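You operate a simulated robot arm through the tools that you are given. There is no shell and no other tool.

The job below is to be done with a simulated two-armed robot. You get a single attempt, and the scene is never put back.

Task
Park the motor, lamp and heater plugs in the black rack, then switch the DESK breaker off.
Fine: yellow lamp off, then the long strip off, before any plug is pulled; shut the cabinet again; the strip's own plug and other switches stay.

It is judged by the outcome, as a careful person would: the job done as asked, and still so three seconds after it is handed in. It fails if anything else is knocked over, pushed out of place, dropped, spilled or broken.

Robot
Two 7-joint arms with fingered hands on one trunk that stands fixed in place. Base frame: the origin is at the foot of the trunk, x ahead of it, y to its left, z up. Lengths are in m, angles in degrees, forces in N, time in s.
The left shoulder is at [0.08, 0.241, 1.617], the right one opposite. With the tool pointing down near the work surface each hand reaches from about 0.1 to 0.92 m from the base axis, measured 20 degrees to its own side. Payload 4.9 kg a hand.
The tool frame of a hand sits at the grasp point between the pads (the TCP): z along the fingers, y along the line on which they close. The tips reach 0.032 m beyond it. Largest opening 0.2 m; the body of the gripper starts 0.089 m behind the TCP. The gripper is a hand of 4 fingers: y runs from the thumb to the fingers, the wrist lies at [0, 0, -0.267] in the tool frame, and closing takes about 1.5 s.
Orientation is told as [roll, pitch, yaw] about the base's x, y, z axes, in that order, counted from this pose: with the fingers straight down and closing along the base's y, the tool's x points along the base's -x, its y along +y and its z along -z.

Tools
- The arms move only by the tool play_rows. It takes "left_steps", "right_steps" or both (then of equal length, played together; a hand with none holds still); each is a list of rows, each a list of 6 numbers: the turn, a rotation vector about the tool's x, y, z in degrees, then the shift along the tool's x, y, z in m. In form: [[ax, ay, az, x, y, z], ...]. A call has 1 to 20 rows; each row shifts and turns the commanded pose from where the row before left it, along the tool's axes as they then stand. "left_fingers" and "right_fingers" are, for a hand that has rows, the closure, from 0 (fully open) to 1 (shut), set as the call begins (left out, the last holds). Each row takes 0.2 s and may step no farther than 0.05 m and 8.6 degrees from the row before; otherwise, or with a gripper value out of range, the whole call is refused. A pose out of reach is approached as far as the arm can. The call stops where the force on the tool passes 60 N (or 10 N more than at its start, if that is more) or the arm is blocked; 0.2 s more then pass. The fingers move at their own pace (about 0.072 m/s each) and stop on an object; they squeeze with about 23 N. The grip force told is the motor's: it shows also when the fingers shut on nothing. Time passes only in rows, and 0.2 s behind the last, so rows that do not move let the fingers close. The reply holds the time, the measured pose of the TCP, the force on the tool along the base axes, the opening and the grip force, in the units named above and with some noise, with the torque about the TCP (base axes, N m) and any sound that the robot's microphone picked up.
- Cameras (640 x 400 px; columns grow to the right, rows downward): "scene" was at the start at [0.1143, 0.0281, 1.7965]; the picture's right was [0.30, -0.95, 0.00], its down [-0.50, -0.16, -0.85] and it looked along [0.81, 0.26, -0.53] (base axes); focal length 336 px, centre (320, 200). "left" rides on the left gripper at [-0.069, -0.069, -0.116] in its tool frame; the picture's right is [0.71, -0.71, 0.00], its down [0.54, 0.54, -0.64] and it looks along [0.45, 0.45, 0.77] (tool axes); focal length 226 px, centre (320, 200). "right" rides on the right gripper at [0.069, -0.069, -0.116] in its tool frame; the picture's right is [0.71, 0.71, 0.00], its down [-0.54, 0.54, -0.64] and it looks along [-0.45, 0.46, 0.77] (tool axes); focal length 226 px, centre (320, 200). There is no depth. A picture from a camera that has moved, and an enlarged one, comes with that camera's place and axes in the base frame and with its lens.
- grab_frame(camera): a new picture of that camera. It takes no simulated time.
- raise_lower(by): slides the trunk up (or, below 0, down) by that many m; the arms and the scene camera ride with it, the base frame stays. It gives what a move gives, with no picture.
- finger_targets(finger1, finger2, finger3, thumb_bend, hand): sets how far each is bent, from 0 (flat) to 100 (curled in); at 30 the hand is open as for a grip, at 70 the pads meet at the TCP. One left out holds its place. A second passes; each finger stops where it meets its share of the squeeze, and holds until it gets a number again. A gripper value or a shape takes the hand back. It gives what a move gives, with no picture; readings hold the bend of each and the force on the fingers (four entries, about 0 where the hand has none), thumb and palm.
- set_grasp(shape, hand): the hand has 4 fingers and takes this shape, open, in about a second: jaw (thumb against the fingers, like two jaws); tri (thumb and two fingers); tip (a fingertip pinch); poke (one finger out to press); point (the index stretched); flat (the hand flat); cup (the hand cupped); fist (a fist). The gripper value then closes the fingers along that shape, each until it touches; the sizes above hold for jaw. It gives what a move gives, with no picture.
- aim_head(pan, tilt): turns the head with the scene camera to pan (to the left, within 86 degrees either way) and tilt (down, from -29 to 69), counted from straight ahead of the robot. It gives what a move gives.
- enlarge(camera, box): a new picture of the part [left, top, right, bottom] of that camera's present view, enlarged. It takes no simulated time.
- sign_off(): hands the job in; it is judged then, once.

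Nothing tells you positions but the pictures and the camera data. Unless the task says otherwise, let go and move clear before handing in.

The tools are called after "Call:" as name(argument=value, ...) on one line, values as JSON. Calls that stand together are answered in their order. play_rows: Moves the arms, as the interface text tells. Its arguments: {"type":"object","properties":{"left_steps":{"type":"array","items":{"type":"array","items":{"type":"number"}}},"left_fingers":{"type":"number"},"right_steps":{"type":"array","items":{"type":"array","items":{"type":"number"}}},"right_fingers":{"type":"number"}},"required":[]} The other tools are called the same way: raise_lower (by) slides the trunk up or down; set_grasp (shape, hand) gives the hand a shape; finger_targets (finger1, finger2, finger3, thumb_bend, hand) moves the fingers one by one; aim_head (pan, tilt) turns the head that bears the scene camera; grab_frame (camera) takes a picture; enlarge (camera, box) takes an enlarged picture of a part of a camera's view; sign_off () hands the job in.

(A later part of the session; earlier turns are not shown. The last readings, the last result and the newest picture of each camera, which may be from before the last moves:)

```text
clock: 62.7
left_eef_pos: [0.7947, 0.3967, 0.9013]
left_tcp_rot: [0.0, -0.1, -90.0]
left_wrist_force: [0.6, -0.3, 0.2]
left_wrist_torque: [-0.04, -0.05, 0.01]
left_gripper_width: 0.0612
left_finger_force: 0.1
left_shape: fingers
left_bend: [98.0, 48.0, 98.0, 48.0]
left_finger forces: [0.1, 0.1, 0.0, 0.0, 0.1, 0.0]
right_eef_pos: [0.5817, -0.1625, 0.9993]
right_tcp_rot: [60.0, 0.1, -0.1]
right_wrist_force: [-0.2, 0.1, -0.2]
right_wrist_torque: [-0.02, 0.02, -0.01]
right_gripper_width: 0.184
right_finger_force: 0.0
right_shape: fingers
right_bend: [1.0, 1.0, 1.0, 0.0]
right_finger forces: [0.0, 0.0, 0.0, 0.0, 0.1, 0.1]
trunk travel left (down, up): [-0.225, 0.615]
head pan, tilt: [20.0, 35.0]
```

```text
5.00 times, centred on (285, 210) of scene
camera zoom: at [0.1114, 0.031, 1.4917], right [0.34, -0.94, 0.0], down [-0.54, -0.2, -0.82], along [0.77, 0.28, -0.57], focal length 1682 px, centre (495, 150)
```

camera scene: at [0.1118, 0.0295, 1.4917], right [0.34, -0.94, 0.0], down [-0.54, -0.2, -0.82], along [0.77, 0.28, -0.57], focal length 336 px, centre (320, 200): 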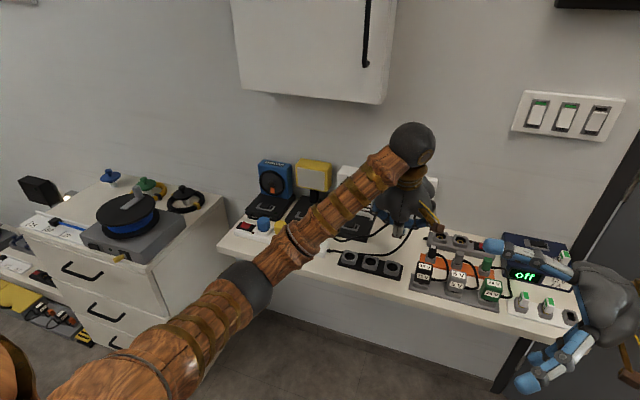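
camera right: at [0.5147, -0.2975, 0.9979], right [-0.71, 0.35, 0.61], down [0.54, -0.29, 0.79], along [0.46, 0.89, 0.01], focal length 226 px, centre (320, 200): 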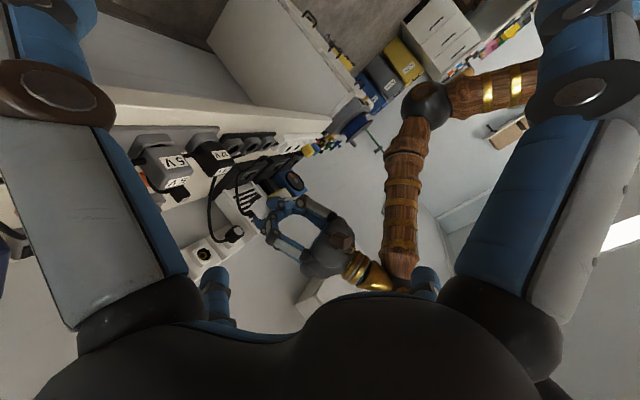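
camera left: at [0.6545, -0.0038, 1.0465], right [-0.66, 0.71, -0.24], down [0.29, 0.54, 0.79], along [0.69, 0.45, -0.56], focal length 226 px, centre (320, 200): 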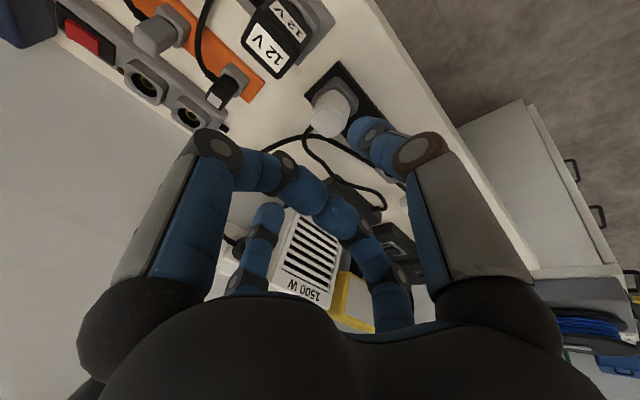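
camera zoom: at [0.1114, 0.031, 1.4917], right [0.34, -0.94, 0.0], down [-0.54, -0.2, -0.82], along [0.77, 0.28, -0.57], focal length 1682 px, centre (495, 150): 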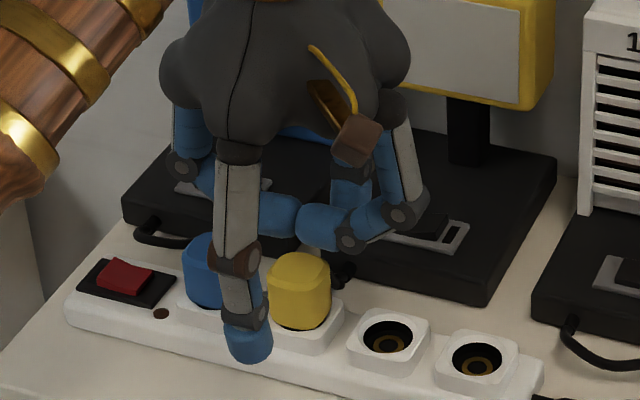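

Call:
play_rows(left_steps=[[0, 0, 0, 0.001, -0.001, 0.005], [0, 0, 0, 0, 0, 0.004], [0, 0, 0, 0, 0, 0.003], [0, 0, 0, 0, 0, 0]])

Call:
finger_targets(hand="left", finger2=63, thumb_bend=63)

Call:
finger_targets(hand="left", finger2=65, thumb_bend=65)

Call:
enlarge(camera="scene", box=[250, 180, 320, 250])

Call:
enlarge(camera="left", box=[240, 80, 440, 240])

```text
clock: 63.7
left_eef_pos: [0.7922, 0.3997, 0.8879]
left_tcp_rot: [0.0, 0.0, -90.0]
left_wrist_force: [0.3, -0.4, 0.3]
left_wrist_torque: [0.05, 0.02, -0.04]
left_gripper_width: 0.0614
left_finger_force: 0.1
left_shape: fingers
left_bend: [98.0, 48.0, 98.0, 48.0]
left_finger forces: [0.1, 0.1, 0.0, 0.0, 0.0, 0.1]
right_eef_pos: [0.5829, -0.1621, 1.0005]
right_tcp_rot: [60.0, 0.0, -0.2]
right_wrist_force: [0.4, -0.5, 0.0]
right_wrist_torque: [-0.01, 0.02, -0.02]
right_gripper_width: 0.1838
right_finger_force: 0.1
right_shape: fingers
right_bend: [1.0, 1.0, 1.0, 0.0]
right_finger forces: [0.0, 0.0, 0.0, 0.0, 0.0, 0.1]
trunk travel left (down, up): [-0.225, 0.615]
head pan, tilt: [20.0, 35.0]
```

```text
clock: 64.7
left_eef_pos: [0.7941, 0.3999, 0.889]
left_tcp_rot: [0.0, 0.0, -90.0]
left_wrist_force: [0.2, -0.8, -0.7]
left_wrist_torque: [-0.01, 0.01, 0.03]
left_gripper_width: 0.0304
left_finger_force: 0.1
left_shape: fingers
left_bend: [98.0, 62.0, 98.0, 63.0]
left_finger forces: [0.1, 0.7, 0.0, 0.0, 0.1, 0.1]
right_eef_pos: [0.5831, -0.1619, 1.0013]
right_tcp_rot: [60.0, 0.0, 0.0]
right_wrist_force: [0.1, -0.4, -1.1]
right_wrist_torque: [-0.04, -0.01, 0.01]
right_gripper_width: 0.1841
right_finger_force: 0.1
right_shape: fingers
right_bend: [1.0, 1.0, 1.0, 0.0]
right_finger forces: [0.0, 0.0, 0.0, 0.0, 0.0, 0.0]
trunk travel left (down, up): [-0.225, 0.615]
head pan, tilt: [20.0, 35.0]
```

```text
clock: 65.7
left_eef_pos: [0.7929, 0.4006, 0.8887]
left_tcp_rot: [-0.1, 0.0, -90.1]
left_wrist_force: [1.4, 1.2, -0.4]
left_wrist_torque: [0.0, -0.05, 0.0]
left_gripper_width: 0.0279
left_finger_force: 2.0
left_shape: fingers
left_bend: [98.0, 63.0, 98.0, 64.0]
left_finger forces: [0.1, 2.8, 0.0, 0.1, 1.4, 0.0]
right_eef_pos: [0.5823, -0.1631, 0.9994]
right_tcp_rot: [60.0, 0.0, -0.1]
right_wrist_force: [-0.2, 0.1, -0.3]
right_wrist_torque: [0.0, 0.0, 0.01]
right_gripper_width: 0.184
right_finger_force: 0.1
right_shape: fingers
right_bend: [1.0, 1.0, 1.0, 0.0]
right_finger forces: [0.1, 0.0, 0.1, 0.0, 0.1, 0.0]
trunk travel left (down, up): [-0.225, 0.615]
head pan, tilt: [20.0, 35.0]
```

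```text
5.71 times, centred on (285, 215) of scene
camera zoom: at [0.1118, 0.0309, 1.4916], right [0.34, -0.94, 0.0], down [-0.54, -0.2, -0.82], along [0.77, 0.28, -0.57], focal length 1922 px, centre (520, 114)
```

zoom: 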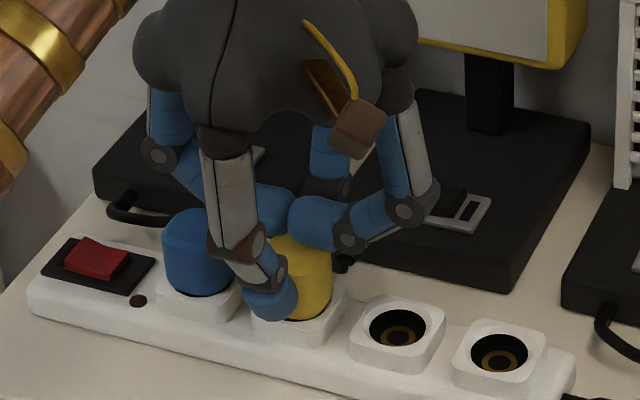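

```text
2.50 times, centred on (340, 160) of left
camera zoom: at [0.7253, 0.3309, 1.0045], right [-0.71, 0.71, 0.0], down [0.54, 0.54, 0.64], along [0.45, 0.45, -0.77], focal length 565 px, centre (270, 300)
```

zoom: 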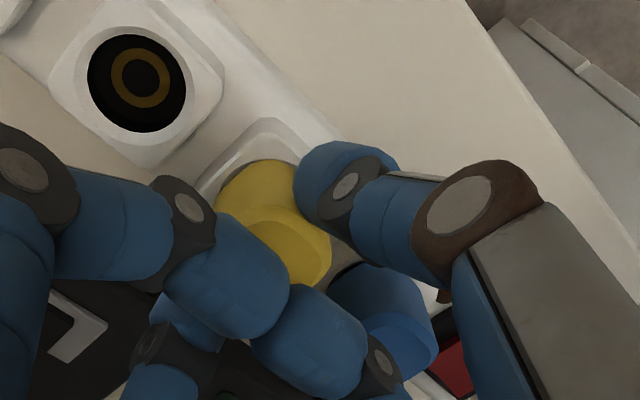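

Contact on both sides, nicely centred. I'll tighten to 73 on both for a firm balanced grip.

Call:
finger_targets(hand="left", finger2=73, thumb_bend=73)

```text
clock: 66.7
left_eef_pos: [0.7921, 0.3999, 0.8881]
left_tcp_rot: [0.0, 0.1, -89.9]
left_wrist_force: [-7.4, -0.3, -1.4]
left_wrist_torque: [-0.06, 0.16, -0.02]
left_gripper_width: 0.0257
left_finger_force: 10.9
left_shape: fingers
left_bend: [98.0, 63.0, 98.0, 66.0]
left_finger forces: [0.0, 7.1, 0.1, 0.0, 14.4, 0.0]
right_eef_pos: [0.5811, -0.1626, 1.0005]
right_tcp_rot: [60.0, 0.0, -0.1]
right_wrist_force: [-0.1, -0.4, -0.3]
right_wrist_torque: [-0.02, 0.02, 0.04]
right_gripper_width: 0.1841
right_finger_force: 0.0
right_shape: fingers
right_bend: [1.0, 1.0, 1.0, 0.0]
right_finger forces: [0.0, 0.0, 0.0, 0.1, 0.1, 0.0]
trunk travel left (down, up): [-0.225, 0.615]
head pan, tilt: [20.0, 35.0]
```

Call:
finger_targets(hand="left", finger2=78, thumb_bend=70)

```text
clock: 67.7
left_eef_pos: [0.7934, 0.4003, 0.8894]
left_tcp_rot: [0.0, -0.1, -90.0]
left_wrist_force: [-2.4, 0.5, 0.3]
left_wrist_torque: [-0.02, 0.1, -0.02]
left_gripper_width: 0.027
left_finger_force: 7.9
left_shape: fingers
left_bend: [98.0, 64.0, 98.0, 66.0]
left_finger forces: [0.0, 6.7, 0.1, 0.0, 10.0, 0.0]
right_eef_pos: [0.5825, -0.162, 0.9998]
right_tcp_rot: [60.0, 0.0, -0.1]
right_wrist_force: [-0.3, 0.4, -0.2]
right_wrist_torque: [-0.05, 0.0, -0.02]
right_gripper_width: 0.184
right_finger_force: 0.2
right_shape: fingers
right_bend: [1.0, 1.0, 1.0, 0.0]
right_finger forces: [0.0, 0.0, 0.0, 0.0, 0.0, 0.0]
trunk travel left (down, up): [-0.225, 0.615]
head pan, tilt: [20.0, 35.0]
```

Balanced around 7–10 N. I'll pull up in small steps and check whether the plug follows.

Call:
play_rows(left_steps=[[0, 0, 0, 0, 0, -0.002], [0, 0, 0, 0, 0, -0.002], [0, 0, 0, 0, 0, -0.002], [0, 0, 0, 0, 0, 0]])

Call:
enlarge(camera="scene", box=[265, 205, 310, 245])

```text
clock: 68.7
left_eef_pos: [0.7928, 0.3991, 0.8932]
left_tcp_rot: [0.0, -0.1, -90.0]
left_wrist_force: [-0.4, -0.4, -0.8]
left_wrist_torque: [0.02, -0.01, 0.04]
left_gripper_width: 0.0261
left_finger_force: 8.2
left_shape: fingers
left_bend: [98.0, 63.0, 98.0, 67.0]
left_finger forces: [0.0, 8.6, 0.0, 0.0, 8.5, 0.0]
right_eef_pos: [0.5833, -0.1623, 0.9994]
right_tcp_rot: [60.0, 0.1, -0.1]
right_wrist_force: [0.7, -0.2, -0.2]
right_wrist_torque: [0.03, 0.0, 0.06]
right_gripper_width: 0.1839
right_finger_force: 0.1
right_shape: fingers
right_bend: [1.0, 1.0, 1.0, 0.0]
right_finger forces: [0.0, 0.1, 0.1, 0.1, 0.0, 0.1]
trunk travel left (down, up): [-0.225, 0.615]
head pan, tilt: [20.0, 35.0]
```

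```text
10.00 times, centred on (288, 225) of scene
camera zoom: at [0.1122, 0.0312, 1.4916], right [0.34, -0.94, 0.0], down [-0.54, -0.2, -0.82], along [0.77, 0.28, -0.57], focal length 3364 px, centre (645, -50)
```

zoom: 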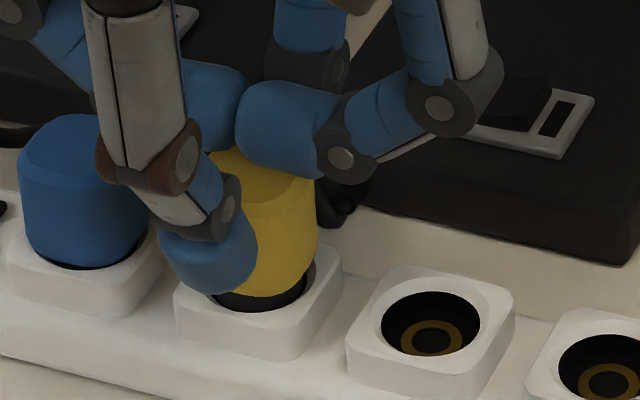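

The yellow plug came free with a balanced 8.5 N grip and near-symmetric bends. I'll lift it higher.

Call:
play_rows(left_steps=[[0, 0, 0, 0, 0, -0.005], [0, 0, 0, 0, 0, -0.008], [0, 0, 0, 0, 0, -0.015], [0, 0, 0, 0, 0, -0.02], [0, 0, 0, 0, 0, -0.02], [0, 0, 0, 0, 0, -0.02], [0, 0, 0, 0, 0, 0]])

Call:
enlarge(camera="scene", box=[245, 160, 325, 230])

Call:
enlarge(camera="right", box=[280, 120, 370, 190])

Call:
enlarge(camera="left", box=[270, 90, 410, 200])

```text
clock: 70.3
left_eef_pos: [0.7929, 0.402, 0.9817]
left_tcp_rot: [0.0, -0.1, -90.1]
left_wrist_force: [0.9, -0.1, -0.5]
left_wrist_torque: [-0.04, -0.01, 0.03]
left_gripper_width: 0.0262
left_finger_force: 8.5
left_shape: fingers
left_bend: [98.0, 63.0, 98.0, 67.0]
left_finger forces: [0.1, 8.5, 0.0, 0.0, 8.5, 0.0]
right_eef_pos: [0.5827, -0.1616, 0.9993]
right_tcp_rot: [60.0, 0.0, -0.1]
right_wrist_force: [0.6, 0.9, 0.1]
right_wrist_torque: [-0.01, -0.01, -0.02]
right_gripper_width: 0.1841
right_finger_force: 0.0
right_shape: fingers
right_bend: [1.0, 1.0, 1.0, 0.0]
right_finger forces: [0.0, 0.0, 0.0, 0.1, 0.0, 0.1]
trunk travel left (down, up): [-0.225, 0.615]
head pan, tilt: [20.0, 35.0]
```

```text
5.71 times, centred on (285, 195) of scene
camera zoom: at [0.1121, 0.0312, 1.4916], right [0.34, -0.94, 0.0], down [-0.54, -0.2, -0.82], along [0.77, 0.28, -0.57], focal length 1922 px, centre (520, 229)
```

zoom: 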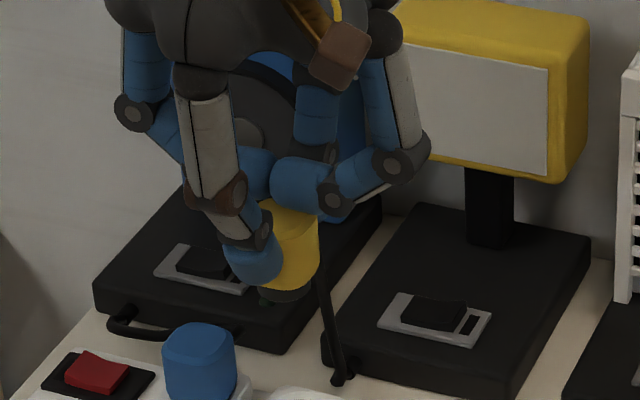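

```text
5.71 times, centred on (325, 155) of right
camera zoom: at [0.5149, -0.2961, 0.9985], right [-0.71, 0.35, 0.61], down [0.54, -0.29, 0.79], along [0.46, 0.89, 0.01], focal length 1292 px, centre (291, 457)
```

zoom: 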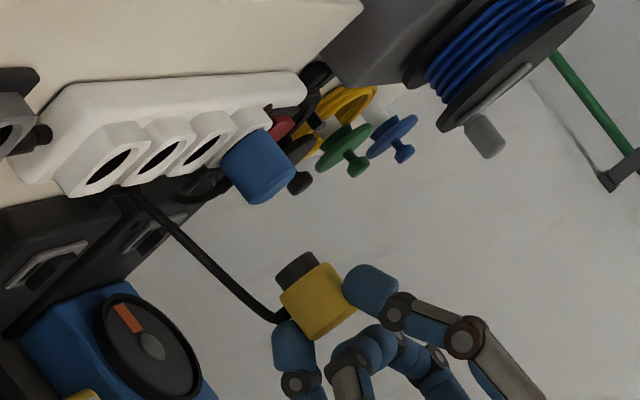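

```text
3.64 times, centred on (340, 145) of left
camera zoom: at [0.7242, 0.3327, 1.0966], right [-0.71, 0.71, 0.0], down [0.54, 0.54, 0.64], along [0.45, 0.45, -0.77], focal length 822 px, centre (247, 400)
```

zoom: 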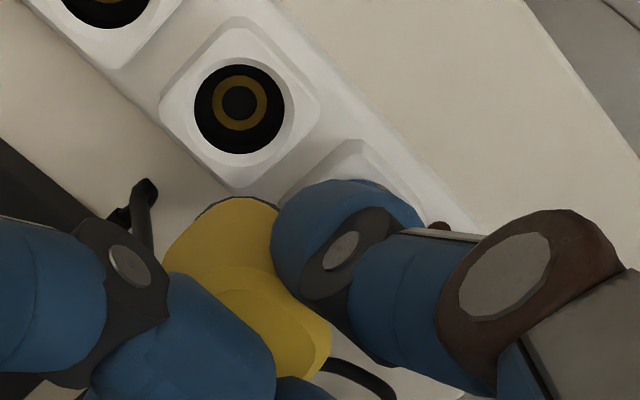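

The yellow plug is upright and centred in the grip. I'll carry it over rack socket 2 and lower to a hover.

Call:
play_rows(left_steps=[[0, 0, 0, -0.0463, -0.0012, 0], [0, 0, 0, -0.0463, -0.0012, 0], [0, 0, 0, -0.0463, -0.0012, 0], [0, 0, 0, -0.0463, -0.0012, 0], [0, 0, 0, -0.0463, -0.0012, 0], [0, 0, 0, -0.0463, -0.0012, 0], [0, 0, 0, 0, 0, 0.03], [0, 0, 0, 0, 0, 0.03], [0, 0, 0, 0, 0, 0]])

Call:
enlarge(camera="left", box=[270, 90, 410, 200])

Call:
enlarge(camera="right", box=[210, 120, 310, 200])

Call:
enlarge(camera="scene", box=[330, 210, 420, 290])

```text
clock: 72.3
left_eef_pos: [0.7837, 0.1223, 0.9202]
left_tcp_rot: [0.0, 0.0, -90.0]
left_wrist_force: [0.3, 0.0, -0.2]
left_wrist_torque: [-0.02, 0.02, 0.0]
left_gripper_width: 0.026
left_finger_force: 8.7
left_shape: fingers
left_bend: [98.0, 63.0, 98.0, 67.0]
left_finger forces: [0.0, 8.5, 0.0, 0.1, 8.5, 0.1]
right_eef_pos: [0.5828, -0.1625, 0.9998]
right_tcp_rot: [60.0, 0.0, -0.1]
right_wrist_force: [0.2, -0.6, 0.5]
right_wrist_torque: [0.0, 0.0, -0.04]
right_gripper_width: 0.1839
right_finger_force: 0.0
right_shape: fingers
right_bend: [1.0, 1.0, 1.0, 0.0]
right_finger forces: [0.0, 0.0, 0.0, 0.0, 0.0, 0.0]
trunk travel left (down, up): [-0.225, 0.615]
head pan, tilt: [20.0, 35.0]
```

```text
3.64 times, centred on (340, 145) of left
camera zoom: at [0.715, 0.0541, 1.0369], right [-0.71, 0.71, 0.0], down [0.54, 0.54, 0.64], along [0.45, 0.45, -0.77], focal length 822 px, centre (247, 400)
```

zoom: 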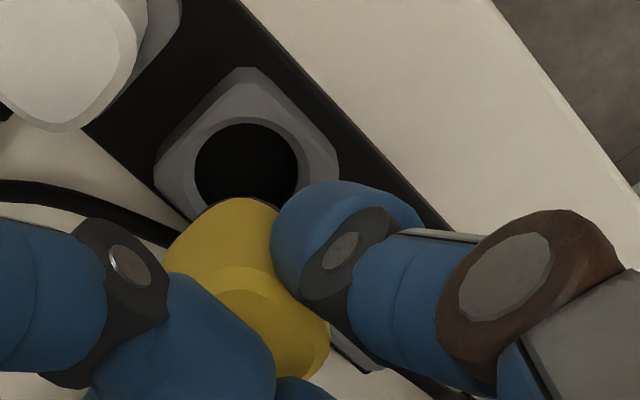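

```text
5.00 times, centred on (260, 160) of right
camera zoom: at [0.5143, -0.2965, 0.9988], right [-0.71, 0.35, 0.61], down [0.54, -0.29, 0.79], along [0.46, 0.89, 0.01], focal length 1130 px, centre (620, 400)
```

zoom: 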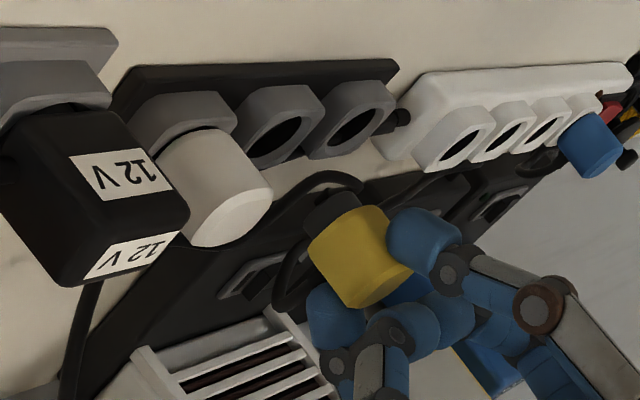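

```text
5.00 times, centred on (375, 250) of scene
camera zoom: at [0.1113, 0.0308, 1.4917], right [0.34, -0.94, 0.0], down [-0.54, -0.2, -0.82], along [0.77, 0.28, -0.57], focal length 1682 px, centre (45, -50)
```

zoom: 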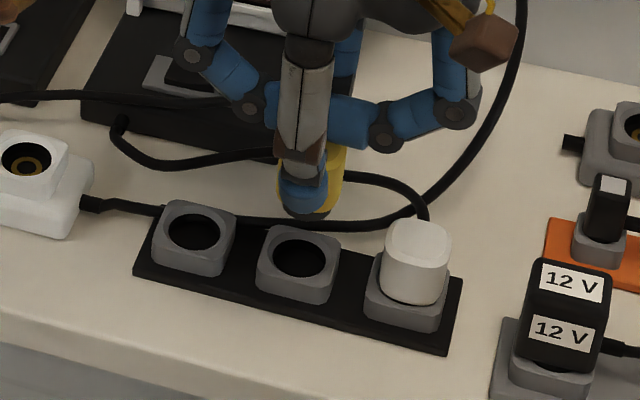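

Alignment over socket 2 is within about 2 mm; I'll correct by +2 mm in Y and lower to just above the hole.

Call:
play_rows(left_steps=[[0, 0, 0, 0.002, -0.0005, 0.016], [0, 0, 0, 0, 0, 0.015], [0, 0, 0, 0, 0, 0]])

Call:
enlarge(camera="left", box=[290, 110, 360, 170])

Call:
enlarge(camera="right", box=[230, 130, 290, 180])

Call:
enlarge(camera="scene", box=[350, 230, 400, 280])

```text
clock: 73.1
left_eef_pos: [0.782, 0.1251, 0.8905]
left_tcp_rot: [-0.1, 0.0, -89.9]
left_wrist_force: [0.1, -1.1, -1.6]
left_wrist_torque: [0.0, -0.02, -0.04]
left_gripper_width: 0.0259
left_finger_force: 8.3
left_shape: fingers
left_bend: [98.0, 63.0, 98.0, 67.0]
left_finger forces: [0.0, 8.4, 0.0, 0.0, 8.4, 0.0]
right_eef_pos: [0.5834, -0.1622, 0.9994]
right_tcp_rot: [60.0, 0.1, -0.2]
right_wrist_force: [0.5, 0.7, 0.8]
right_wrist_torque: [0.05, -0.01, 0.01]
right_gripper_width: 0.1839
right_finger_force: 0.1
right_shape: fingers
right_bend: [1.0, 1.0, 1.0, 0.0]
right_finger forces: [0.1, 0.0, 0.1, 0.0, 0.1, 0.0]
trunk travel left (down, up): [-0.225, 0.615]
head pan, tilt: [20.0, 35.0]
```

```text
6.67 times, centred on (325, 140) of left
camera zoom: at [0.7143, 0.0562, 1.0066], right [-0.71, 0.71, 0.0], down [0.54, 0.54, 0.64], along [0.45, 0.45, -0.77], focal length 1507 px, centre (287, 600)
```

zoom: 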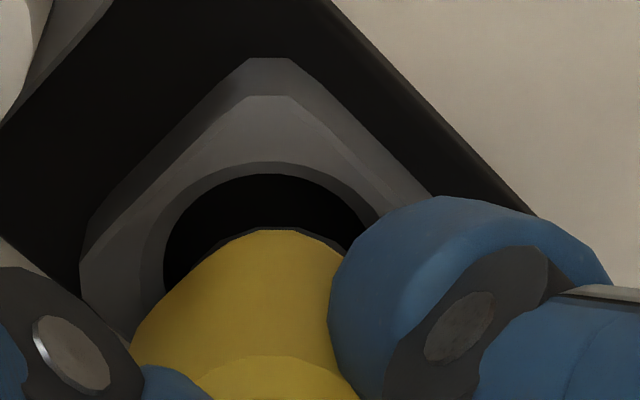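

```text
8.00 times, centred on (260, 155) of right
camera zoom: at [0.5145, -0.2962, 0.9987], right [-0.71, 0.35, 0.61], down [0.54, -0.29, 0.79], along [0.46, 0.89, 0.01], focal length 1808 px, centre (800, 560)
```

zoom: 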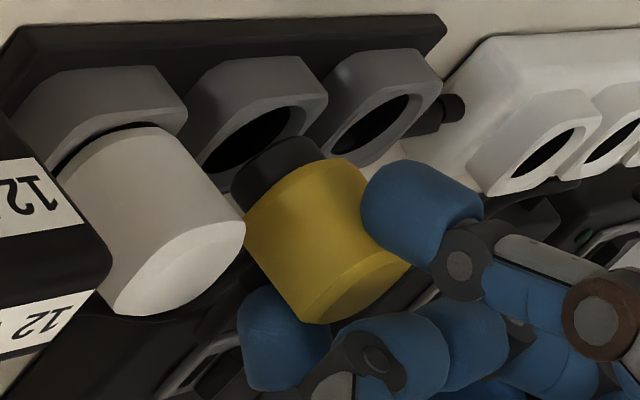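

```text
8.00 times, centred on (375, 255) of scene
camera zoom: at [0.1115, 0.0309, 1.4917], right [0.34, -0.94, 0.0], down [-0.54, -0.2, -0.82], along [0.77, 0.28, -0.57], focal length 2691 px, centre (-120, -240)
```

zoom: 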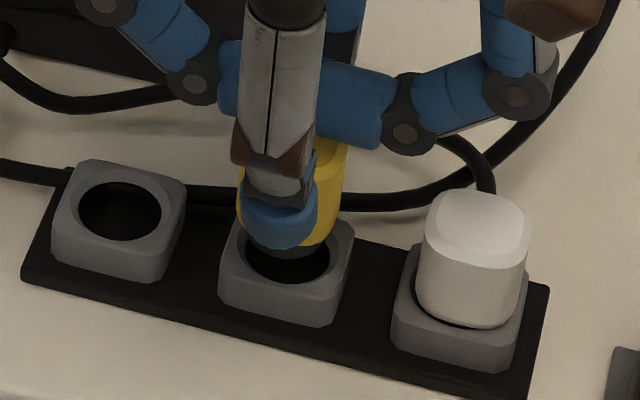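

The yellow plug leans about 8° (top toward the robot). I'll rotate the hand 7° to straighten it while keeping the barrel over the hole, then recheck.

Call:
play_rows(left_steps=[[3.5, 0, 0, 0, 0.0038, 0], [3.5, 0, 0, 0, 0.0038, 0], [0, 0, 0, 0, 0, 0]])

Call:
enlarge(camera="left", box=[290, 110, 360, 170])

Call:
enlarge(camera="right", box=[230, 130, 290, 180])

Call:
enlarge(camera="scene", box=[350, 230, 400, 280])

```text
clock: 73.9
left_eef_pos: [0.7912, 0.1244, 0.8912]
left_tcp_rot: [-7.1, 0.0, -89.9]
left_wrist_force: [0.0, 0.5, -0.6]
left_wrist_torque: [0.01, 0.01, 0.0]
left_gripper_width: 0.0257
left_finger_force: 9.1
left_shape: fingers
left_bend: [98.0, 63.0, 98.0, 67.0]
left_finger forces: [0.0, 8.5, 0.1, 0.0, 8.5, 0.0]
right_eef_pos: [0.5823, -0.1612, 1.0015]
right_tcp_rot: [60.0, 0.0, -0.1]
right_wrist_force: [0.3, 0.0, 0.0]
right_wrist_torque: [-0.01, 0.02, 0.02]
right_gripper_width: 0.1839
right_finger_force: 0.0
right_shape: fingers
right_bend: [1.0, 1.0, 1.0, 0.0]
right_finger forces: [0.0, 0.1, 0.0, 0.0, 0.0, 0.0]
trunk travel left (down, up): [-0.225, 0.615]
head pan, tilt: [20.0, 35.0]
```

```text
6.67 times, centred on (325, 140) of left
camera zoom: at [0.7379, 0.0558, 1.0143], right [-0.7, 0.71, 0.09], down [0.62, 0.54, 0.57], along [0.36, 0.45, -0.82], focal length 1507 px, centre (287, 600)
```

zoom: 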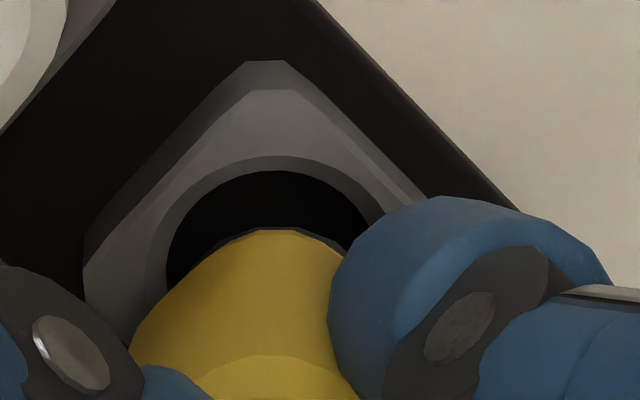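

```text
8.00 times, centred on (260, 155) of right
camera zoom: at [0.5145, -0.2961, 0.9987], right [-0.71, 0.35, 0.61], down [0.54, -0.29, 0.79], along [0.46, 0.89, 0.01], focal length 1808 px, centre (800, 560)
```

zoom: 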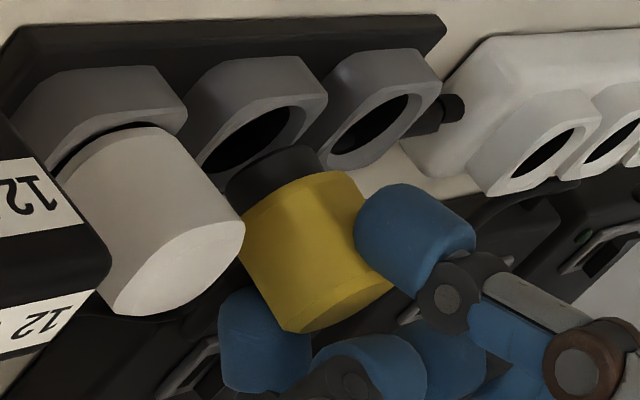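

```text
8.00 times, centred on (375, 255) of scene
camera zoom: at [0.1115, 0.031, 1.4917], right [0.34, -0.94, 0.0], down [-0.54, -0.2, -0.82], along [0.77, 0.28, -0.57], focal length 2691 px, centre (-120, -240)
```

zoom: 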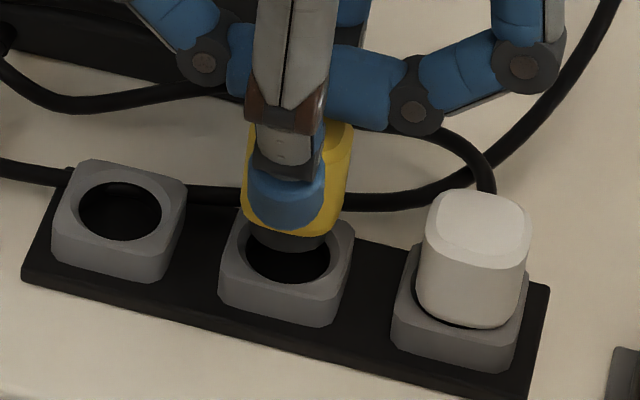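

The plug is now upright. I'll nudge 2.5 mm back in X and lower slowly, watching forces.

Call:
play_rows(left_steps=[[0, 0, 0, 0, -0.0025, 0.003], [0, 0, 0, 0, 0, 0.004], [0, 0, 0, 0, 0, 0.003], [0, 0, 0, 0, 0, 0]])

Call:
enlarge(camera="left", box=[290, 110, 360, 170])

Call:
enlarge(camera="right", box=[230, 130, 290, 180])

Call:
enlarge(camera="scene", box=[350, 230, 400, 280])

```text
clock: 74.9
left_eef_pos: [0.7877, 0.1261, 0.8802]
left_tcp_rot: [-7.0, 0.0, -90.0]
left_wrist_force: [-0.8, -0.5, 0.1]
left_wrist_torque: [-0.01, 0.0, 0.07]
left_gripper_width: 0.026
left_finger_force: 8.7
left_shape: fingers
left_bend: [98.0, 63.0, 98.0, 67.0]
left_finger forces: [0.1, 8.4, 0.0, 0.1, 8.4, 0.1]
right_eef_pos: [0.5823, -0.1625, 1.0001]
right_tcp_rot: [60.1, 0.0, -0.1]
right_wrist_force: [-0.9, 0.2, 0.4]
right_wrist_torque: [0.03, 0.02, 0.02]
right_gripper_width: 0.1842
right_finger_force: 0.0
right_shape: fingers
right_bend: [1.0, 1.0, 1.0, 0.0]
right_finger forces: [0.0, 0.0, 0.1, 0.1, 0.0, 0.1]
trunk travel left (down, up): [-0.225, 0.615]
head pan, tilt: [20.0, 35.0]
```

```text
6.67 times, centred on (325, 140) of left
camera zoom: at [0.7343, 0.0558, 1.0043], right [-0.7, 0.71, 0.09], down [0.62, 0.54, 0.57], along [0.36, 0.45, -0.82], focal length 1507 px, centre (287, 600)
```

zoom: 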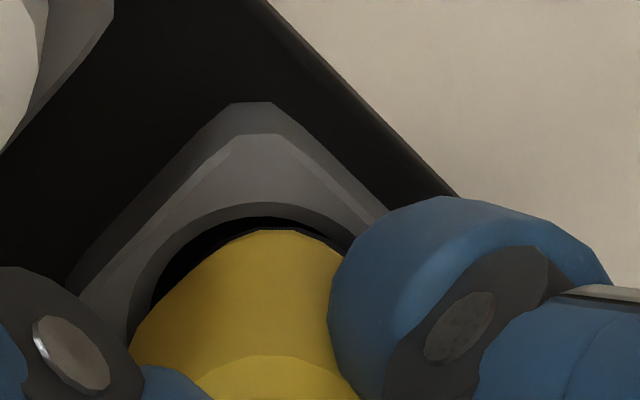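

```text
8.00 times, centred on (260, 155) of right
camera zoom: at [0.5146, -0.2963, 0.9986], right [-0.71, 0.35, 0.61], down [0.54, -0.29, 0.79], along [0.46, 0.89, 0.01], focal length 1808 px, centre (800, 560)
```

zoom: 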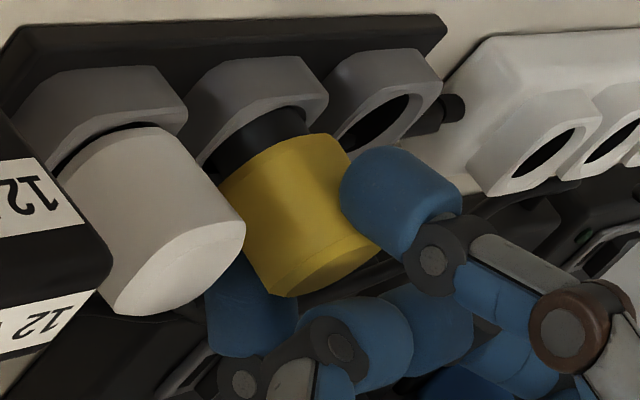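

```text
8.00 times, centred on (375, 255) of scene
camera zoom: at [0.1116, 0.0309, 1.4917], right [0.34, -0.94, 0.0], down [-0.54, -0.2, -0.82], along [0.77, 0.28, -0.57], focal length 2691 px, centre (-120, -240)
```

zoom: 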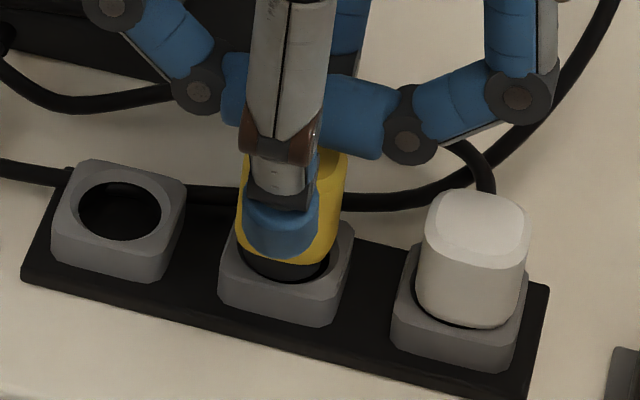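

The barrel is entering the hole. I'll continue down in small steps.

Call:
play_rows(left_steps=[[0, 0, 0, 0, 0, 0.003], [0, 0, 0, 0, 0, 0.003], [0, 0, 0, 0, 0, 0]])

Call:
enlarge(camera="scene", box=[350, 230, 400, 280])

```text
clock: 75.7
left_eef_pos: [0.7868, 0.1258, 0.8767]
left_tcp_rot: [-7.0, 0.0, -90.0]
left_wrist_force: [1.6, 0.1, 2.6]
left_wrist_torque: [-0.01, -0.12, -0.04]
left_gripper_width: 0.0256
left_finger_force: 8.3
left_shape: fingers
left_bend: [98.0, 63.0, 98.0, 67.0]
left_finger forces: [0.0, 9.3, 0.1, 0.1, 8.3, 0.1]
right_eef_pos: [0.5826, -0.1616, 0.9985]
right_tcp_rot: [60.0, -0.1, -0.1]
right_wrist_force: [-0.3, 1.1, 0.1]
right_wrist_torque: [0.06, 0.0, 0.0]
right_gripper_width: 0.1841
right_finger_force: 0.1
right_shape: fingers
right_bend: [1.0, 1.0, 1.0, 0.0]
right_finger forces: [0.0, 0.1, 0.0, 0.0, 0.1, 0.0]
trunk travel left (down, up): [-0.225, 0.615]
head pan, tilt: [20.0, 35.0]
```

```text
8.00 times, centred on (375, 255) of scene
camera zoom: at [0.1116, 0.0308, 1.4917], right [0.34, -0.94, 0.0], down [-0.54, -0.2, -0.82], along [0.77, 0.28, -0.57], focal length 2691 px, centre (-120, -240)
```

zoom: 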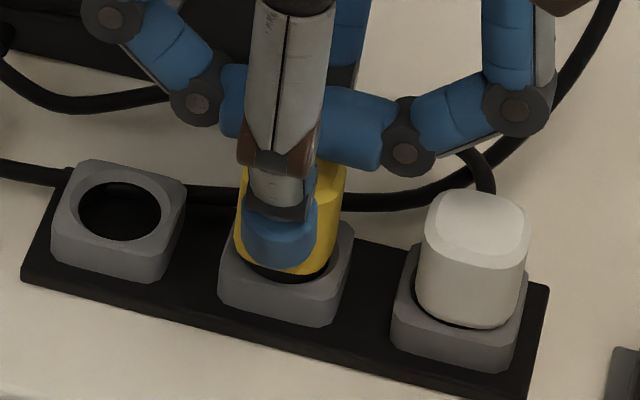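

Call:
play_rows(left_steps=[[0, 0, 0, 0, 0.001, 0.003], [0, 0, 0, 0, 0, 0.003], [0, 0, 0, 0, 0, 0]])

Call:
enlarge(camera="scene", box=[350, 230, 400, 280])

Call:
enlarge(camera="right", box=[230, 130, 290, 180])

```text
clock: 76.5
left_eef_pos: [0.7867, 0.1238, 0.8717]
left_tcp_rot: [-6.9, -0.1, -90.0]
left_wrist_force: [-0.6, 1.0, 20.4]
left_wrist_torque: [0.02, 0.02, -0.05]
left_gripper_width: 0.0254
left_finger_force: 12.6
left_shape: fingers
left_bend: [98.0, 63.0, 98.0, 67.0]
left_finger forces: [0.1, 11.8, 0.0, 0.0, 14.4, 0.0]
right_eef_pos: [0.5819, -0.1623, 1.0004]
right_tcp_rot: [60.0, -0.1, -0.2]
right_wrist_force: [0.0, -0.1, 0.4]
right_wrist_torque: [-0.03, 0.0, 0.01]
right_gripper_width: 0.1842
right_finger_force: 0.0
right_shape: fingers
right_bend: [1.0, 1.0, 1.0, 0.0]
right_finger forces: [0.0, 0.1, 0.1, 0.0, 0.0, 0.0]
trunk travel left (down, up): [-0.225, 0.615]
head pan, tilt: [20.0, 35.0]
```

```text
8.00 times, centred on (375, 255) of scene
camera zoom: at [0.1091, 0.0306, 1.492], right [0.34, -0.94, 0.0], down [-0.54, -0.2, -0.82], along [0.77, 0.28, -0.57], focal length 2691 px, centre (-120, -240)
```

zoom: 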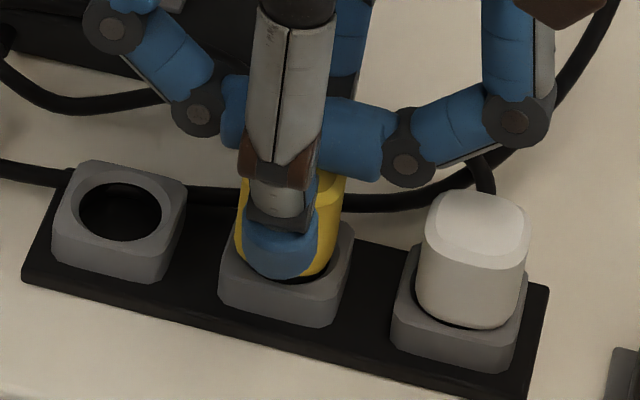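

```text
8.00 times, centred on (260, 155) of right
camera zoom: at [0.513, -0.2964, 0.9996], right [-0.71, 0.35, 0.61], down [0.54, -0.29, 0.79], along [0.46, 0.89, 0.01], focal length 1808 px, centre (800, 560)
```

zoom: 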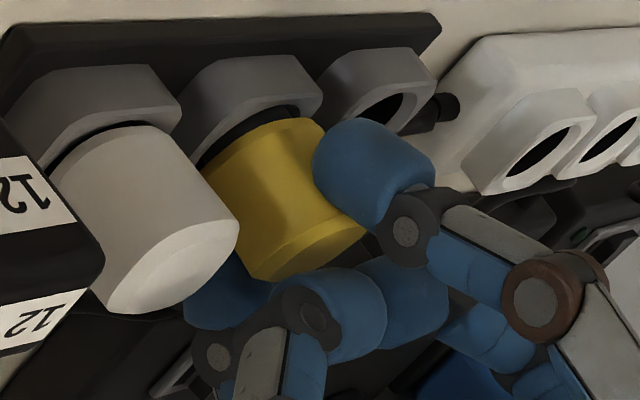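

Call:
play_rows(left_steps=[[0, 0, 0, 0, 0, 0.003], [0, 0, 0, 0, 0, 0]])

Call:
enlarge(camera="right", box=[230, 130, 290, 180])

Call:
enlarge(camera="scene", box=[350, 230, 400, 280])

```text
clock: 77.1
left_eef_pos: [0.7867, 0.1243, 0.8659]
left_tcp_rot: [-7.1, 0.0, -90.0]
left_wrist_force: [-3.7, 0.9, 14.4]
left_wrist_torque: [0.03, 0.12, 0.01]
left_gripper_width: 0.0253
left_finger_force: 11.4
left_shape: fingers
left_bend: [98.0, 63.0, 98.0, 66.0]
left_finger forces: [0.0, 9.3, 0.0, 0.1, 14.1, 0.1]
right_eef_pos: [0.581, -0.1613, 1.0016]
right_tcp_rot: [60.0, 0.0, -0.1]
right_wrist_force: [0.0, 0.4, -0.3]
right_wrist_torque: [-0.01, 0.01, 0.04]
right_gripper_width: 0.1839
right_finger_force: 0.0
right_shape: fingers
right_bend: [1.0, 1.0, 1.0, 0.0]
right_finger forces: [0.1, 0.1, 0.0, 0.0, 0.0, 0.0]
trunk travel left (down, up): [-0.225, 0.615]
head pan, tilt: [20.0, 35.0]
```

```text
8.00 times, centred on (260, 155) of right
camera zoom: at [0.5133, -0.2964, 0.9993], right [-0.71, 0.35, 0.61], down [0.54, -0.29, 0.79], along [0.46, 0.89, 0.01], focal length 1808 px, centre (800, 560)
```

zoom: 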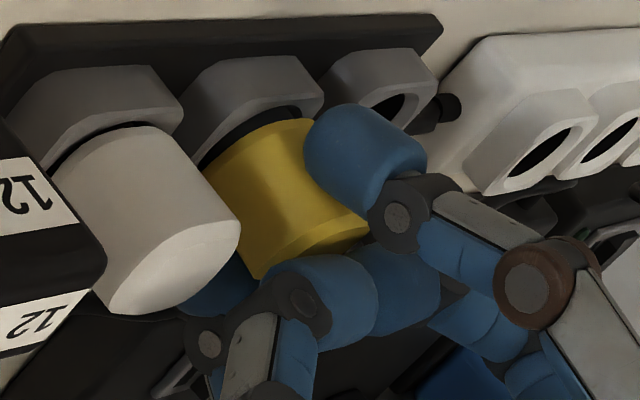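

```text
8.00 times, centred on (375, 255) of scene
camera zoom: at [0.1096, 0.0307, 1.4918], right [0.34, -0.94, 0.0], down [-0.54, -0.2, -0.82], along [0.77, 0.28, -0.57], focal length 2691 px, centre (-120, -240)
```

zoom: 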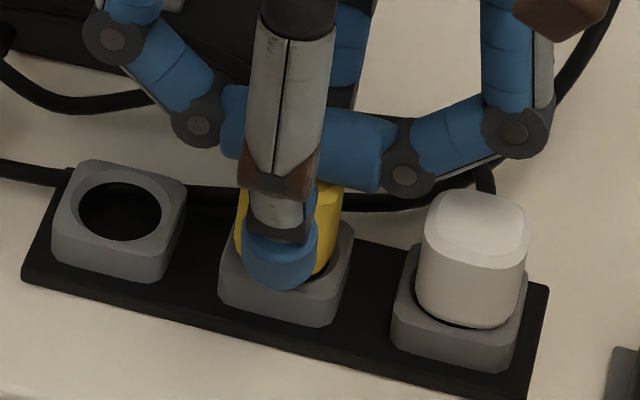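

Call:
play_rows(left_steps=[[0, 0, 0, 0, 0, 0.002], [0, 0, 0, 0, 0, 0.002], [0, 0, 0, 0, 0, 0]])

Call:
enlarge(camera="right", box=[230, 130, 290, 180])

Call:
enlarge(camera="scene", box=[350, 230, 400, 280])

```text
clock: 77.9
left_eef_pos: [0.7856, 0.1235, 0.863]
left_tcp_rot: [-6.9, 0.1, -90.0]
left_wrist_force: [-2.8, -0.6, 15.7]
left_wrist_torque: [-0.02, 0.1, -0.02]
left_gripper_width: 0.0259
left_finger_force: 11.9
left_shape: fingers
left_bend: [98.0, 63.0, 98.0, 66.0]
left_finger forces: [0.1, 9.6, 0.1, 0.0, 14.0, 0.0]
right_eef_pos: [0.5811, -0.1619, 0.9998]
right_tcp_rot: [60.0, -0.1, -0.1]
right_wrist_force: [0.1, -0.5, -0.1]
right_wrist_torque: [-0.01, 0.0, 0.01]
right_gripper_width: 0.1837
right_finger_force: 0.0
right_shape: fingers
right_bend: [1.0, 1.0, 1.0, 0.0]
right_finger forces: [0.0, 0.0, 0.0, 0.0, 0.1, 0.0]
trunk travel left (down, up): [-0.225, 0.615]
head pan, tilt: [20.0, 35.0]
```

```text
8.00 times, centred on (260, 155) of right
camera zoom: at [0.513, -0.2966, 0.9994], right [-0.71, 0.35, 0.61], down [0.54, -0.29, 0.79], along [0.46, 0.89, 0.01], focal length 1808 px, centre (800, 560)
```

zoom: 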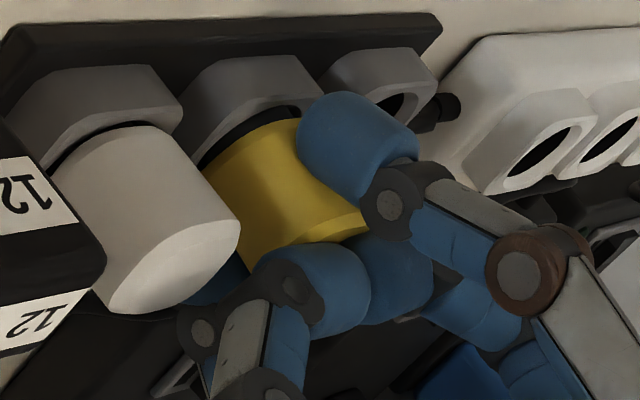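

```text
8.00 times, centred on (375, 255) of scene
camera zoom: at [0.1092, 0.0304, 1.4918], right [0.34, -0.94, 0.0], down [-0.54, -0.2, -0.82], along [0.77, 0.28, -0.57], focal length 2691 px, centre (-120, -240)
```

zoom: 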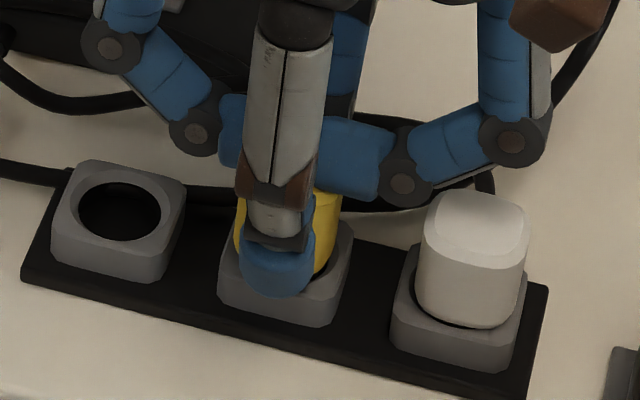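

The fingers are now just sliding along the plug, so it's at its stop. I'll release and inspect how it sits.

Call:
finger_targets(hand="left", finger2=50, thumb_bend=50)

Call:
play_rows(left_steps=[[0, 0, 0, 0, 0, -0.005], [0, 0, 0, 0, 0, -0.01], [0, 0, 0, 0, 0, -0.025], [0, 0, 0, 0, 0, -0.04], [0, 0, 0, 0, 0, 0]])

Call:
enlarge(camera="right", box=[210, 120, 310, 200])

Call:
enlarge(camera="scene", box=[340, 230, 420, 290])

```text
clock: 78.9
left_eef_pos: [0.7882, 0.1243, 0.8616]
left_tcp_rot: [-7.0, 0.0, -90.0]
left_wrist_force: [0.6, 0.0, 0.1]
left_wrist_torque: [0.01, 0.0, 0.0]
left_gripper_width: 0.0573
left_finger_force: 0.1
left_shape: fingers
left_bend: [98.0, 50.0, 98.0, 50.0]
left_finger forces: [0.0, 0.0, 0.0, 0.0, 0.1, 0.0]
right_eef_pos: [0.5823, -0.1615, 1.0015]
right_tcp_rot: [60.0, 0.0, -0.1]
right_wrist_force: [1.0, 0.2, 0.5]
right_wrist_torque: [0.03, -0.01, 0.0]
right_gripper_width: 0.1839
right_finger_force: 0.0
right_shape: fingers
right_bend: [1.0, 1.0, 1.0, 0.0]
right_finger forces: [0.1, 0.0, 0.0, 0.0, 0.1, 0.0]
trunk travel left (down, up): [-0.225, 0.615]
head pan, tilt: [20.0, 35.0]
```

```text
clock: 80.1
left_eef_pos: [0.8001, 0.124, 0.9423]
left_tcp_rot: [-7.0, -0.1, -90.0]
left_wrist_force: [-0.4, 0.2, -0.9]
left_wrist_torque: [-0.03, -0.01, 0.0]
left_gripper_width: 0.057
left_finger_force: 0.1
left_shape: fingers
left_bend: [98.0, 50.0, 98.0, 50.0]
left_finger forces: [0.1, 0.1, 0.0, 0.0, 0.0, 0.0]
right_eef_pos: [0.5826, -0.1625, 0.9991]
right_tcp_rot: [60.0, 0.1, 0.0]
right_wrist_force: [-0.4, -0.8, -0.5]
right_wrist_torque: [-0.01, -0.01, -0.03]
right_gripper_width: 0.1841
right_finger_force: 0.1
right_shape: fingers
right_bend: [1.0, 1.0, 1.0, 0.0]
right_finger forces: [0.0, 0.0, 0.0, 0.0, 0.0, 0.0]
trunk travel left (down, up): [-0.225, 0.615]
head pan, tilt: [20.0, 35.0]
```

```text
5.00 times, centred on (260, 160) of right
camera zoom: at [0.515, -0.2961, 0.9984], right [-0.71, 0.35, 0.61], down [0.54, -0.29, 0.79], along [0.46, 0.89, 0.01], focal length 1130 px, centre (620, 400)
```

zoom: 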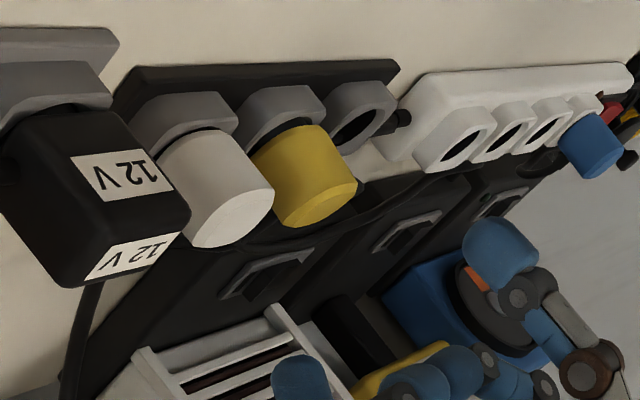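

```text
6.67 times, centred on (380, 260) of scene
camera zoom: at [0.1123, 0.0311, 1.4916], right [0.34, -0.94, 0.0], down [-0.54, -0.2, -0.82], along [0.77, 0.28, -0.57], focal length 2243 px, centre (-80, -200)
```

zoom: 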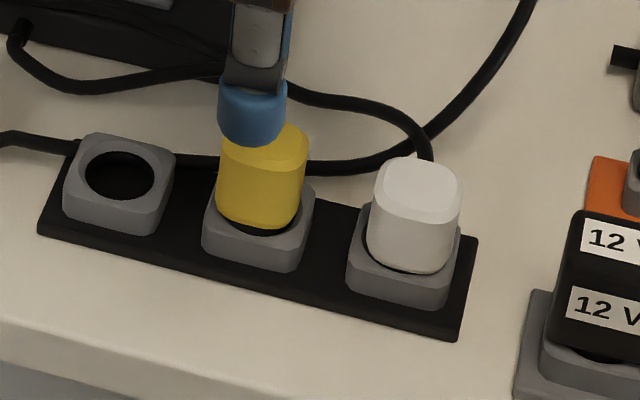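

Call:
enlarge(camera="scene", box=[362, 240, 402, 275])

Call:
enlarge(camera="right", box=[235, 135, 285, 175])

Call:
enlarge(camera="left", box=[260, 60, 360, 170])

```text
11.43 times, centred on (382, 258) of scene
camera zoom: at [0.1123, 0.0311, 1.4916], right [0.34, -0.94, 0.0], down [-0.54, -0.2, -0.82], along [0.77, 0.28, -0.57], focal length 3845 px, centre (-389, -457)
```

zoom: 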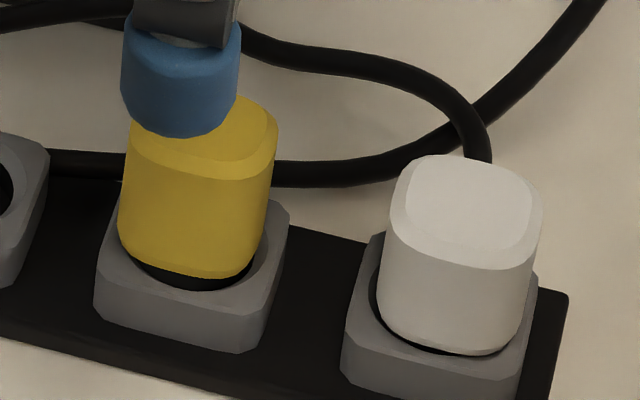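

```text
10.00 times, centred on (260, 155) of right
camera zoom: at [0.515, -0.2961, 0.9984], right [-0.71, 0.35, 0.61], down [0.54, -0.29, 0.79], along [0.46, 0.89, 0.01], focal length 2261 px, centre (920, 650)
```

zoom: 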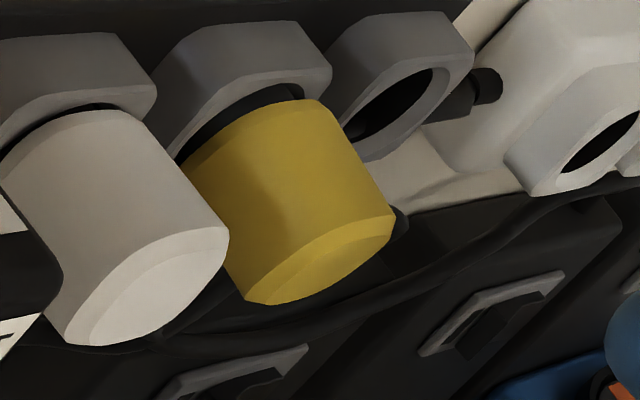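

```text
3.64 times, centred on (310, 115) of left
camera zoom: at [0.7458, 0.0558, 1.0662], right [-0.7, 0.71, 0.09], down [0.62, 0.54, 0.57], along [0.36, 0.45, -0.82], focal length 822 px, centre (356, 509)
```

zoom: 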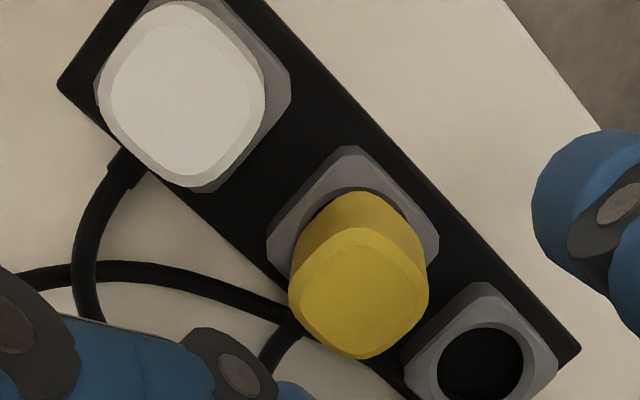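

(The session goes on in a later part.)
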